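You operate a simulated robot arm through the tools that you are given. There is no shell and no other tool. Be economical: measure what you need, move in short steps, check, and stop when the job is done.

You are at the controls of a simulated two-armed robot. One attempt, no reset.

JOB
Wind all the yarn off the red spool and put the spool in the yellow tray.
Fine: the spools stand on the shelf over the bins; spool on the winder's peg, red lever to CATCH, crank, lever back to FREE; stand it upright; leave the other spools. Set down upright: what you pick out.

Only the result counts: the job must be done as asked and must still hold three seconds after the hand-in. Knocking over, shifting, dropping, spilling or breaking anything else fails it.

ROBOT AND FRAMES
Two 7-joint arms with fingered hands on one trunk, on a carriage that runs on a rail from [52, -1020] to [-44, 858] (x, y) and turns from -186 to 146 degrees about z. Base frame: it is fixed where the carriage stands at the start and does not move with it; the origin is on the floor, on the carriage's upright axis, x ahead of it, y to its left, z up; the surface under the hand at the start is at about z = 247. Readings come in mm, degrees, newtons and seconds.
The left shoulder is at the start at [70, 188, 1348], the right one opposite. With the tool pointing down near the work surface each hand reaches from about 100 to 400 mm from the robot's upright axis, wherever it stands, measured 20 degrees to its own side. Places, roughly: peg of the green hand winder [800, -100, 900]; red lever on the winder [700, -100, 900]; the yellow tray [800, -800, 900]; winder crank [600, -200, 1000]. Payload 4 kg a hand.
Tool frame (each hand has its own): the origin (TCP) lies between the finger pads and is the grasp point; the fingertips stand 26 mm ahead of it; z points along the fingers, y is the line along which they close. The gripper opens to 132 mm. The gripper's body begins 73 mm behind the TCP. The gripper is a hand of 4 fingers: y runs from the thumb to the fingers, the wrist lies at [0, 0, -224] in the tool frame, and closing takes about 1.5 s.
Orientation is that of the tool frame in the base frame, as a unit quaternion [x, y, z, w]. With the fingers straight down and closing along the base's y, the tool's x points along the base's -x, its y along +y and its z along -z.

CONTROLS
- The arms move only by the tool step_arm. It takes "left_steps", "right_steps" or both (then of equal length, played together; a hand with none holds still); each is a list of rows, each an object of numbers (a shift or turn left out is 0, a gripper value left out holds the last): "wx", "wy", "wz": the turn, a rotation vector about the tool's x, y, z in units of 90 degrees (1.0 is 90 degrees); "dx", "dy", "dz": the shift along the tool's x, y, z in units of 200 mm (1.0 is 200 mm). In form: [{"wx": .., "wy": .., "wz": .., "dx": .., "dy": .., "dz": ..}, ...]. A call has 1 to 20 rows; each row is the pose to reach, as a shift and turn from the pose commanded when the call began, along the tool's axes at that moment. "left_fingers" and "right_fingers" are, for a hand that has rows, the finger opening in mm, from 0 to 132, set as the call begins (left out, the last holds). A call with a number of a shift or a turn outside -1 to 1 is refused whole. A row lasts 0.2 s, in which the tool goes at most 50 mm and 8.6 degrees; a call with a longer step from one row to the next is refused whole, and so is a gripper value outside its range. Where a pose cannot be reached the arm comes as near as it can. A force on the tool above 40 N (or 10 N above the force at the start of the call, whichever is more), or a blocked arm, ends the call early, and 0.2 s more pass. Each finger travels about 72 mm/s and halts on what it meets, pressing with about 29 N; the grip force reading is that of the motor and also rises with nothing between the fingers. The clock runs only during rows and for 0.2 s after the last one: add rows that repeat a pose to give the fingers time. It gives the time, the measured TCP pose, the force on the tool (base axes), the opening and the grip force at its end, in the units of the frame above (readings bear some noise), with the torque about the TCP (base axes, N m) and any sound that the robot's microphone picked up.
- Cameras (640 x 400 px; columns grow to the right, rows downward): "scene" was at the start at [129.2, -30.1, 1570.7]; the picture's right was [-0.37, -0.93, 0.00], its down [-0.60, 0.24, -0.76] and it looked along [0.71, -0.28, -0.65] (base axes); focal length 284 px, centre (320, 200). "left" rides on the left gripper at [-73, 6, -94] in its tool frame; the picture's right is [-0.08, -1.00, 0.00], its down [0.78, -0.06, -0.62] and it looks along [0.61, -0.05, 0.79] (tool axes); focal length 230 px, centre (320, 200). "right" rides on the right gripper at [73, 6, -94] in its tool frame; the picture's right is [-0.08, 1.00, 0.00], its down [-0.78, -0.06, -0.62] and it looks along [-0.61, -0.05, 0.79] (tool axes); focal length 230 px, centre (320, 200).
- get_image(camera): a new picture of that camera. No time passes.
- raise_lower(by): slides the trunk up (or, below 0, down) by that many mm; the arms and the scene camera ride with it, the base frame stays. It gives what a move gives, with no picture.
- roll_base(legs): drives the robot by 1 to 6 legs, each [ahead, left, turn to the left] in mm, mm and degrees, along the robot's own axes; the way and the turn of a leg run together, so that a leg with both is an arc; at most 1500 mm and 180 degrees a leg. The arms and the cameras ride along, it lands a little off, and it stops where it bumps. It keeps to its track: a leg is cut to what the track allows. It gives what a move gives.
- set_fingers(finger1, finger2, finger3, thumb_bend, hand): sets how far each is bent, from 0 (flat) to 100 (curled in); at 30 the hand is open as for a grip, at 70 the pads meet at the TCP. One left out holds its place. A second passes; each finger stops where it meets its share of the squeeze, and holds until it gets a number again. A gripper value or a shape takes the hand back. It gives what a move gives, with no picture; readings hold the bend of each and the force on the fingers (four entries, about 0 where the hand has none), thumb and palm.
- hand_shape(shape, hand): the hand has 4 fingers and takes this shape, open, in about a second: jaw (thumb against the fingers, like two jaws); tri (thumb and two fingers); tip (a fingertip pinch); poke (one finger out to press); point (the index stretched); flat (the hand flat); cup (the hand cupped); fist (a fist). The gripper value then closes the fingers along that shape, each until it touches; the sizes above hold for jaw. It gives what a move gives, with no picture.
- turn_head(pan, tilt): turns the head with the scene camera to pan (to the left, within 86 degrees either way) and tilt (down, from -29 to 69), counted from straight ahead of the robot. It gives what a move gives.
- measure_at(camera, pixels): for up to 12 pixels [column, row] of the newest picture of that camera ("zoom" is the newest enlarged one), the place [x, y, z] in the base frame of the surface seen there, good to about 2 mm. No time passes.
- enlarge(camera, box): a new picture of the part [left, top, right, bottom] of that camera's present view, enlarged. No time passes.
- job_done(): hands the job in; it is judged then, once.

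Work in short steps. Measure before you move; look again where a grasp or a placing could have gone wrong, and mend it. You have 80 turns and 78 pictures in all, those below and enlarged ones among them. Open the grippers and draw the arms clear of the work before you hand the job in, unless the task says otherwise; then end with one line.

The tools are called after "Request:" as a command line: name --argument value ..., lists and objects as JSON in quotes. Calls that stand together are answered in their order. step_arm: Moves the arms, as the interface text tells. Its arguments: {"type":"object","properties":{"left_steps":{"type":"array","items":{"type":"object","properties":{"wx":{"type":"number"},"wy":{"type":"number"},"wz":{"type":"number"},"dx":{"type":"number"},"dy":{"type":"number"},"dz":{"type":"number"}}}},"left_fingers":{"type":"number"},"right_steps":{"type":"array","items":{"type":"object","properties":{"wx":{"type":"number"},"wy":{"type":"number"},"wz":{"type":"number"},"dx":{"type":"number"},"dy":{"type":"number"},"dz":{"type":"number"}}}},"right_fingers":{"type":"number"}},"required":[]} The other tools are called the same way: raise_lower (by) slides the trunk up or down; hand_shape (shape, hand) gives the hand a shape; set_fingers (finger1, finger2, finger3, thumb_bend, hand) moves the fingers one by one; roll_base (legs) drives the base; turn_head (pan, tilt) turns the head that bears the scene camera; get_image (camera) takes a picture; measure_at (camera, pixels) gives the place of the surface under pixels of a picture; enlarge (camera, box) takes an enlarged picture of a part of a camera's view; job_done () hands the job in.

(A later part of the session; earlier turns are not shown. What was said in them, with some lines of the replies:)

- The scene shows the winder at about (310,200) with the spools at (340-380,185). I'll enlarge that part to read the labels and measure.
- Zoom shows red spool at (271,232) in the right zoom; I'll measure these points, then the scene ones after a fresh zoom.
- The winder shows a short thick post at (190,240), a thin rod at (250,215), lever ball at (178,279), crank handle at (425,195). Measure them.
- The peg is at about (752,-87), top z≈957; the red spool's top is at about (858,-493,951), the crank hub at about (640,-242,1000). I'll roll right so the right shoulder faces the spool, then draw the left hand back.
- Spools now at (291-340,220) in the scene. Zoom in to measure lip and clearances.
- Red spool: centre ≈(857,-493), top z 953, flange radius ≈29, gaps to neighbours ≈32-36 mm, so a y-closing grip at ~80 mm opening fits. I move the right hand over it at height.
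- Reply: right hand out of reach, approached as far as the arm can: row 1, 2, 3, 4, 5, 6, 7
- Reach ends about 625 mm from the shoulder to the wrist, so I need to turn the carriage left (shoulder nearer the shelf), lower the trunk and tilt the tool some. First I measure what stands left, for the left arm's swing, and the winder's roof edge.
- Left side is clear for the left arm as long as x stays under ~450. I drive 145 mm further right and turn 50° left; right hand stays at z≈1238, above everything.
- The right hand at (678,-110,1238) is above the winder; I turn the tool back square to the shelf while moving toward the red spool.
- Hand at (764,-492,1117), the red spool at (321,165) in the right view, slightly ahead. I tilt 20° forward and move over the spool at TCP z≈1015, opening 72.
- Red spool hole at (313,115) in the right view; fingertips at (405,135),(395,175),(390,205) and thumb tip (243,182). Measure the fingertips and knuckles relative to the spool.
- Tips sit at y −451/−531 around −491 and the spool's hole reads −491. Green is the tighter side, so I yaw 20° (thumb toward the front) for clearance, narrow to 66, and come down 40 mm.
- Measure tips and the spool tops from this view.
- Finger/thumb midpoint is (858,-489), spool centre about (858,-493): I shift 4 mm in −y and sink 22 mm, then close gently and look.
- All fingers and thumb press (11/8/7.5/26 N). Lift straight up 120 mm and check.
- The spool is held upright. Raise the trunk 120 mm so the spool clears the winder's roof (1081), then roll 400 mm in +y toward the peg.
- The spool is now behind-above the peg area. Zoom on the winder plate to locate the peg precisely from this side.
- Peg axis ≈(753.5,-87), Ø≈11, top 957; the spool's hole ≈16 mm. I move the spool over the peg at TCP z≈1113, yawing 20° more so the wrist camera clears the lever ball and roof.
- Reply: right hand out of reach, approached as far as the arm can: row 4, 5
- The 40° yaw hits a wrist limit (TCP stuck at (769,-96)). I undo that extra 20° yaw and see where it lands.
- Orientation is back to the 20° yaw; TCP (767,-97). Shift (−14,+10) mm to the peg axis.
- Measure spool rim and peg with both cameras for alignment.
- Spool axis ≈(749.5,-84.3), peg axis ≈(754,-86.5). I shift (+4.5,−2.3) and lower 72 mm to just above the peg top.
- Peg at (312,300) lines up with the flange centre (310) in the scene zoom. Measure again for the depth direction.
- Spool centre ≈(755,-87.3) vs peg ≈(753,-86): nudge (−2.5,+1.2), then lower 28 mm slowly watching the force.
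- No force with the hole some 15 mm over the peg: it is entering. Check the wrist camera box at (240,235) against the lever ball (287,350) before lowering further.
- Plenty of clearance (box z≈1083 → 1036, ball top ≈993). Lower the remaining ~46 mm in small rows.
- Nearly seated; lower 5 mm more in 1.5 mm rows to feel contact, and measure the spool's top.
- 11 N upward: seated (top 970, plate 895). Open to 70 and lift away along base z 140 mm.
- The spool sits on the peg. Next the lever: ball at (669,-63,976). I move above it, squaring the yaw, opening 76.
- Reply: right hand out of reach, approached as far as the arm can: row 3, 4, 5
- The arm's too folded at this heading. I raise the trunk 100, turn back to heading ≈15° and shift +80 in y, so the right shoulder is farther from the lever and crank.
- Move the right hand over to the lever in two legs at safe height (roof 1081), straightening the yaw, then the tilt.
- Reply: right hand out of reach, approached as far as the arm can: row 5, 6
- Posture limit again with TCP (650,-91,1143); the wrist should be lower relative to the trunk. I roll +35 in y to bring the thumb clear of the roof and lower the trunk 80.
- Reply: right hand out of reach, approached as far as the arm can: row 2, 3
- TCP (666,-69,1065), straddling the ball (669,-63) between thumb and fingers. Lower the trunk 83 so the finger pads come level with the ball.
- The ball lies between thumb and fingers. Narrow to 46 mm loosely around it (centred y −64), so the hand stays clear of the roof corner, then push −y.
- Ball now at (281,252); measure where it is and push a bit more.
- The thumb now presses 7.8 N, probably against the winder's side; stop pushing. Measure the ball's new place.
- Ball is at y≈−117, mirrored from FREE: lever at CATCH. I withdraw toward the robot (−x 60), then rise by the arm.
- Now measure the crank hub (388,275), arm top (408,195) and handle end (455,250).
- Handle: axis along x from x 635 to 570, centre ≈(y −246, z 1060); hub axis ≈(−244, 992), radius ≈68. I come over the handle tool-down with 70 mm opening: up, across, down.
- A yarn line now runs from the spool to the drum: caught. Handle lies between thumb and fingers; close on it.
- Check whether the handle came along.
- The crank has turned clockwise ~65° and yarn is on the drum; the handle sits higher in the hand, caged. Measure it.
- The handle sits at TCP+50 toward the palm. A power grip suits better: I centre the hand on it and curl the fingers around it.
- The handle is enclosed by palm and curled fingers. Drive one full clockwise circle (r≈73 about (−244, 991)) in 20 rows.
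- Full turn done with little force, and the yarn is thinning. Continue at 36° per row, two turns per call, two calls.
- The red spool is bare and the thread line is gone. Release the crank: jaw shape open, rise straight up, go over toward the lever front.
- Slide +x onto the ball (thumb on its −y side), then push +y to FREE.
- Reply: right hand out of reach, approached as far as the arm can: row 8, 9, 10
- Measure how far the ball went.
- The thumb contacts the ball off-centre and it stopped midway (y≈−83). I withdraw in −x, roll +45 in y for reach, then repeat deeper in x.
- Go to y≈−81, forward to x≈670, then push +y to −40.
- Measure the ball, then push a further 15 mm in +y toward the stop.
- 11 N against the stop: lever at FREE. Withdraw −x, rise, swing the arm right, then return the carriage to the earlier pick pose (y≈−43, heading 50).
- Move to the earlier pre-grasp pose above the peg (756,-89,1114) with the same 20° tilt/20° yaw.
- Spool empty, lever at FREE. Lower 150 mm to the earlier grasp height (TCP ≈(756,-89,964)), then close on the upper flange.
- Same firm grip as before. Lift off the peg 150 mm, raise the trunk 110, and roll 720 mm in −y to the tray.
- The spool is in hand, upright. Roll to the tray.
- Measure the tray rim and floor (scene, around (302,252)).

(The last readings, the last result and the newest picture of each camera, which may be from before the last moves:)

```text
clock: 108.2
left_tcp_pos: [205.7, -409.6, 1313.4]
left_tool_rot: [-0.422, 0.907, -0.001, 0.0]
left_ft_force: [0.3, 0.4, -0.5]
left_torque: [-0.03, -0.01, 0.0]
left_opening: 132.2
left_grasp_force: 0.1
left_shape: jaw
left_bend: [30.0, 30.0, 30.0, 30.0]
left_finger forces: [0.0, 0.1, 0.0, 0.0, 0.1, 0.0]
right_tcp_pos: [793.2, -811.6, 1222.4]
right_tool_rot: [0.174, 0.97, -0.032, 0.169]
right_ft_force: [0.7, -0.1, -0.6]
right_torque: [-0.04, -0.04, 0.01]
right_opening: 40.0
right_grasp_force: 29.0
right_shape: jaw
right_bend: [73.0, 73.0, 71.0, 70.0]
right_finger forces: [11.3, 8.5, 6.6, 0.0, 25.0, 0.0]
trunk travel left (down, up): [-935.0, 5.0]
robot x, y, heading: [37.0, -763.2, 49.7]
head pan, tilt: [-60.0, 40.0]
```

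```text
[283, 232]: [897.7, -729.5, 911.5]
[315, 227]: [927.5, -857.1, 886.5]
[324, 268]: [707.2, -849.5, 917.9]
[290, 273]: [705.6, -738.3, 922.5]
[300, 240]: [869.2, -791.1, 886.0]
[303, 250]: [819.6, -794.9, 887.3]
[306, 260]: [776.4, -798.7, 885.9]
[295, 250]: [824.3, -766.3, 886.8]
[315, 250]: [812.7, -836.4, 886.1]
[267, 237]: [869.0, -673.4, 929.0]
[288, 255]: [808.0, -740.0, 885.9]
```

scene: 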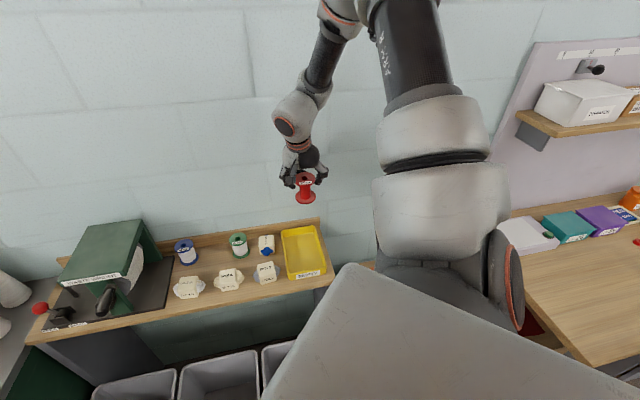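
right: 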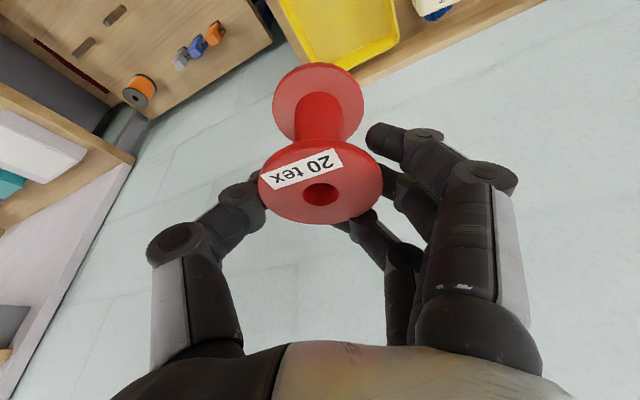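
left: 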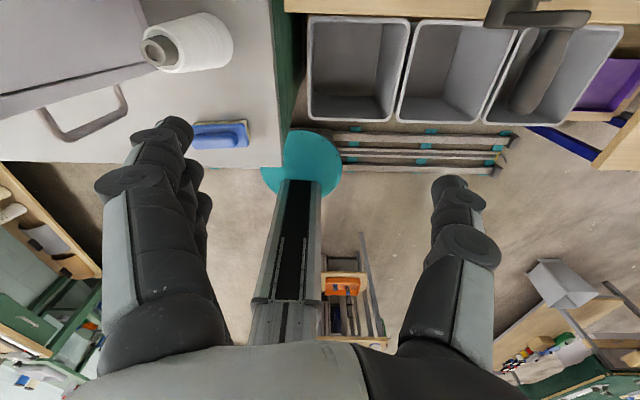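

Tray inside: x 710–895, y −735…−855, floor 886, rim ≈920. Lower the trunk 190, then shift (+7,+16) and down 66 by the arm.

Request:
raise_lower --by -190

Request:
step_arm --right_steps '[{"dx": 0.0, "dy": 0.086, "dz": 0.002}, {"dx": 0.036, "dy": 0.086, "dz": 0.105}, {"dx": 0.072, "dy": 0.086, "dz": 0.21}, {"dx": 0.108, "dy": 0.086, "dz": 0.3115}, {"dx": 0.108, "dy": 0.086, "dz": 0.3115}]'

Request:
enlarge --camera "scene" --box '[230, 120, 370, 225]'

```text
clock: 110.2
left_tcp_pos: [205.3, -412.4, 1123.1]
left_tool_rot: [-0.422, 0.907, 0.0, 0.0]
left_ft_force: [0.6, 0.0, 0.2]
left_torque: [-0.02, -0.03, 0.02]
left_opening: 132.2
left_grasp_force: 0.0
left_shape: jaw
left_bend: [30.0, 30.0, 30.0, 30.0]
left_finger forces: [0.1, 0.0, 0.1, 0.0, 0.0, 0.0]
right_tcp_pos: [794.0, -811.3, 1032.4]
right_tool_rot: [0.173, 0.97, -0.031, 0.169]
right_ft_force: [0.2, -0.9, -0.4]
right_torque: [0.01, -0.01, 0.0]
right_opening: 39.7
right_grasp_force: 28.9
right_shape: jaw
right_bend: [73.0, 73.0, 71.0, 70.0]
right_finger forces: [11.3, 8.5, 6.6, 0.0, 24.9, 0.1]
trunk travel left (down, up): [-745.0, 195.0]
robot x, y, heading: [40.2, -766.2, 50.2]
head pan, tilt: [-60.0, 40.0]
```

```text
clock: 111.4
left_tcp_pos: [205.7, -412.3, 1124.3]
left_tool_rot: [-0.421, 0.907, 0.001, 0.001]
left_ft_force: [-0.4, 0.1, 0.2]
left_torque: [-0.02, 0.04, 0.02]
left_opening: 132.0
left_grasp_force: 0.0
left_shape: jaw
left_bend: [30.0, 30.0, 30.0, 30.0]
left_finger forces: [0.0, 0.1, 0.0, 0.1, 0.0, 0.0]
right_tcp_pos: [801.0, -797.1, 967.6]
right_tool_rot: [0.174, 0.969, -0.031, 0.17]
right_ft_force: [0.0, 0.3, -0.4]
right_torque: [0.02, 0.0, 0.02]
right_opening: 39.8
right_grasp_force: 29.1
right_shape: jaw
right_bend: [73.0, 74.0, 72.0, 70.0]
right_finger forces: [11.5, 8.6, 6.4, 0.1, 24.7, 0.1]
trunk travel left (down, up): [-745.0, 195.0]
robot x, y, heading: [39.0, -761.8, 49.8]
head pan, tilt: [-60.0, 40.0]
```

```text
3.81 times, centred on (300, 172) of scene
```

zoom: 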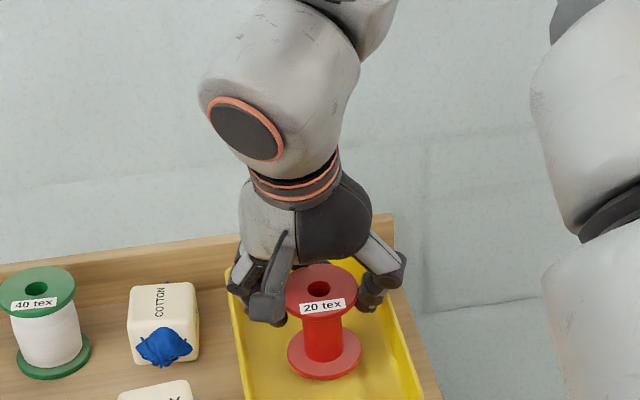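

Spool hangs over the tray floor, ~10 mm up. Lower in 2 mm rows by 12 mm and feel for contact.

Request:
step_arm --right_steps '[{"dx": 0.0034, "dz": 0.0094}, {"dx": 0.0068, "dz": 0.0188}, {"dx": 0.0102, "dz": 0.028}, {"dx": 0.0137, "dz": 0.0375}, {"dx": 0.017, "dz": 0.047}, {"dx": 0.0205, "dz": 0.056}, {"dx": 0.0205, "dz": 0.056}]'

Request:
enlarge --camera "scene" --box '[260, 170, 360, 245]'

```text
clock: 113.0
left_tcp_pos: [204.5, -411.3, 1124.0]
left_tool_rot: [-0.422, 0.907, 0.0, 0.001]
left_ft_force: [0.3, -0.2, 0.7]
left_torque: [0.02, -0.03, -0.01]
left_opening: 132.1
left_grasp_force: 0.0
left_shape: jaw
left_bend: [30.0, 30.0, 30.0, 30.0]
left_finger forces: [0.0, 0.1, 0.0, 0.1, 0.1, 0.0]
right_tcp_pos: [801.7, -796.1, 955.8]
right_tool_rot: [0.173, 0.97, -0.03, 0.17]
right_ft_force: [2.3, -0.8, 7.4]
right_torque: [0.09, 0.06, -0.05]
right_opening: 40.1
right_grasp_force: 28.9
right_shape: jaw
right_bend: [73.0, 74.0, 72.0, 71.0]
right_finger forces: [12.8, 9.5, 9.4, 0.1, 26.3, 0.0]
trunk travel left (down, up): [-745.0, 195.0]
robot x, y, heading: [38.5, -764.0, 50.0]
head pan, tilt: [-60.0, 40.0]
```

```text
5.33 times, centred on (310, 208) of scene
```

zoom: 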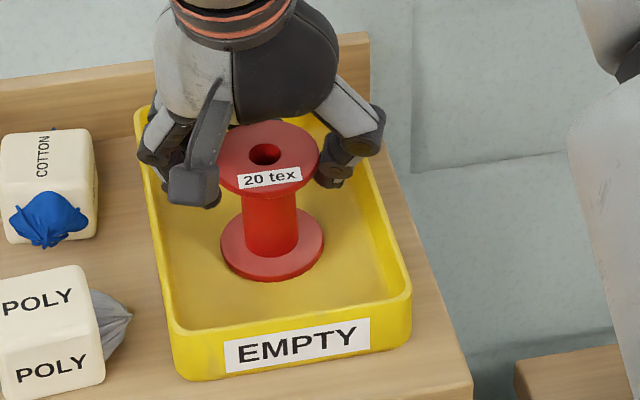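

7.4 N upward: it stands on the tray floor. Open to 70, then lift straight up 130 mm and check.

Request:
step_arm --right_steps '[{}, {}, {}, {}, {}]' --right_fingers 70

Request:
step_arm --right_steps '[{"dx": -0.017, "dz": -0.047}, {"dx": -0.05, "dz": -0.14}, {"dx": -0.119, "dz": -0.328}, {"dx": -0.187, "dz": -0.516}, {"dx": -0.256, "dz": -0.704}]'

Request:
get_image --camera "scene"

```text
clock: 114.2
left_tcp_pos: [204.8, -410.5, 1122.3]
left_tool_rot: [-0.421, 0.907, 0.001, 0.001]
left_ft_force: [0.6, 0.0, -0.8]
left_torque: [-0.01, -0.05, -0.01]
left_opening: 131.9
left_grasp_force: 0.2
left_shape: jaw
left_bend: [30.0, 30.0, 30.0, 30.0]
left_finger forces: [0.0, 0.1, 0.0, 0.0, 0.0, 0.1]
right_tcp_pos: [800.0, -796.6, 954.7]
right_tool_rot: [0.174, 0.97, -0.031, 0.169]
right_ft_force: [1.1, 0.2, 0.6]
right_torque: [-0.02, -0.01, -0.03]
right_opening: 68.9
right_grasp_force: 0.1
right_shape: jaw
right_bend: [72.0, 72.0, 72.0, 70.0]
right_finger forces: [0.0, 0.0, 0.0, 0.0, 0.1, 0.0]
trunk travel left (down, up): [-745.0, 195.0]
robot x, y, heading: [37.9, -760.4, 49.9]
head pan, tilt: [-60.0, 40.0]
```

```text
clock: 115.4
left_tcp_pos: [203.9, -412.3, 1124.2]
left_tool_rot: [-0.421, 0.907, 0.0, 0.0]
left_ft_force: [-0.5, -0.8, -1.3]
left_torque: [0.0, -0.03, 0.03]
left_opening: 132.0
left_grasp_force: 0.1
left_shape: jaw
left_bend: [30.0, 30.0, 30.0, 30.0]
left_finger forces: [0.0, 0.0, 0.0, 0.1, 0.0, 0.0]
right_tcp_pos: [799.4, -796.2, 1107.7]
right_tool_rot: [0.173, 0.97, -0.032, 0.171]
right_ft_force: [-0.5, -0.5, 0.4]
right_torque: [0.01, -0.02, 0.0]
right_opening: 69.5
right_grasp_force: 0.0
right_shape: jaw
right_bend: [72.0, 72.0, 72.0, 70.0]
right_finger forces: [0.1, 0.0, 0.0, 0.0, 0.0, 0.0]
trunk travel left (down, up): [-745.0, 195.0]
robot x, y, heading: [37.8, -763.4, 49.9]
head pan, tilt: [-60.0, 40.0]
```

```text
10 pictures are left
```

scene: 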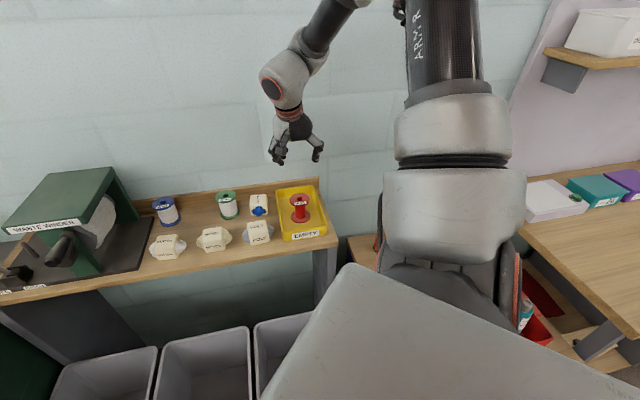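

The red spool stands in the tray at (300,208). Raise the trunk, draw the hand back and open it, and check the lever and the whole shelf once more.

Request:
raise_lower --by 100

Request:
step_arm --right_steps '[{"dx": 0.18, "dz": -0.06}, {"dx": 0.36, "dz": -0.12}, {"dx": 0.54, "dz": -0.18}, {"dx": 0.54, "dz": -0.18}]' --right_fingers 132

Request:
turn_head --pan -40 --tilt 40

Request:
get_image --camera "scene"

```text
clock: 116.8
left_tcp_pos: [206.1, -412.6, 1223.3]
left_tool_rot: [-0.422, 0.906, 0.0, 0.0]
left_ft_force: [-0.4, 0.0, -0.3]
left_torque: [0.0, -0.02, 0.0]
left_opening: 131.8
left_grasp_force: 0.1
left_shape: jaw
left_bend: [30.0, 30.0, 30.0, 30.0]
left_finger forces: [0.1, 0.0, 0.1, 0.1, 0.1, 0.0]
right_tcp_pos: [801.9, -796.1, 1206.6]
right_tool_rot: [0.174, 0.97, -0.031, 0.169]
right_ft_force: [-0.7, -1.0, -0.6]
right_torque: [-0.01, -0.02, 0.0]
right_opening: 69.5
right_grasp_force: 0.0
right_shape: jaw
right_bend: [72.0, 72.0, 72.0, 70.0]
right_finger forces: [0.0, 0.0, 0.1, 0.0, 0.1, 0.0]
trunk travel left (down, up): [-845.0, 95.0]
robot x, y, heading: [38.8, -762.1, 50.0]
head pan, tilt: [-60.0, 40.0]
```

```text
clock: 117.8
left_tcp_pos: [205.4, -411.7, 1222.4]
left_tool_rot: [-0.422, 0.907, 0.0, 0.0]
left_ft_force: [-0.6, 0.7, -0.2]
left_torque: [0.0, 0.0, 0.0]
left_opening: 131.7
left_grasp_force: 0.0
left_shape: jaw
left_bend: [30.0, 30.0, 30.0, 30.0]
left_finger forces: [0.0, 0.1, 0.0, 0.0, 0.0, 0.1]
right_tcp_pos: [723.1, -770.8, 1218.2]
right_tool_rot: [0.169, 0.972, -0.029, 0.161]
right_ft_force: [0.9, -0.4, 0.0]
right_torque: [-0.02, 0.01, -0.01]
right_opening: 131.7
right_grasp_force: 0.1
right_shape: jaw
right_bend: [30.0, 30.0, 30.0, 30.0]
right_finger forces: [0.0, 0.0, 0.0, 0.0, 0.1, 0.0]
right hand out of reach, approached as far as the arm can: row 2, 3, 4
trunk travel left (down, up): [-845.0, 95.0]
robot x, y, heading: [37.4, -764.0, 49.8]
head pan, tilt: [-60.0, 40.0]
```

```text
clock: 118.6
left_tcp_pos: [205.2, -411.6, 1223.4]
left_tool_rot: [-0.422, 0.906, 0.0, 0.0]
left_ft_force: [-0.5, -0.3, 0.0]
left_torque: [-0.02, -0.02, 0.0]
left_opening: 131.8
left_grasp_force: 0.1
left_shape: jaw
left_bend: [30.0, 30.0, 30.0, 30.0]
left_finger forces: [0.0, 0.0, 0.0, 0.1, 0.0, 0.0]
right_tcp_pos: [722.8, -770.5, 1218.5]
right_tool_rot: [0.169, 0.972, -0.029, 0.161]
right_ft_force: [0.0, 0.1, 0.3]
right_torque: [0.0, 0.04, 0.02]
right_opening: 131.8
right_grasp_force: 0.0
right_shape: jaw
right_bend: [30.0, 30.0, 30.0, 30.0]
right_finger forces: [0.0, 0.0, 0.0, 0.0, 0.1, 0.0]
trunk travel left (down, up): [-845.0, 95.0]
robot x, y, heading: [36.8, -765.8, 49.7]
head pan, tilt: [-40.0, 40.0]
```

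```text
9 pictures are left
```

scene: 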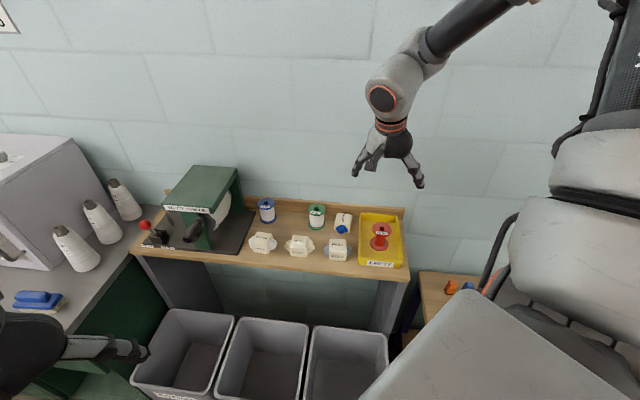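

The ball is at (145,225) on the FREE side, the other spools and bundles stand as they were, and the red spool stands upright in the tray at (380,235). Hand in.

Request:
job_done

```text
The job is handed in.
```

The red spool is wound bare and stands upright in the yellow tray. The lever is back at FREE, and the other spools stand as they were; I have handed the job in.
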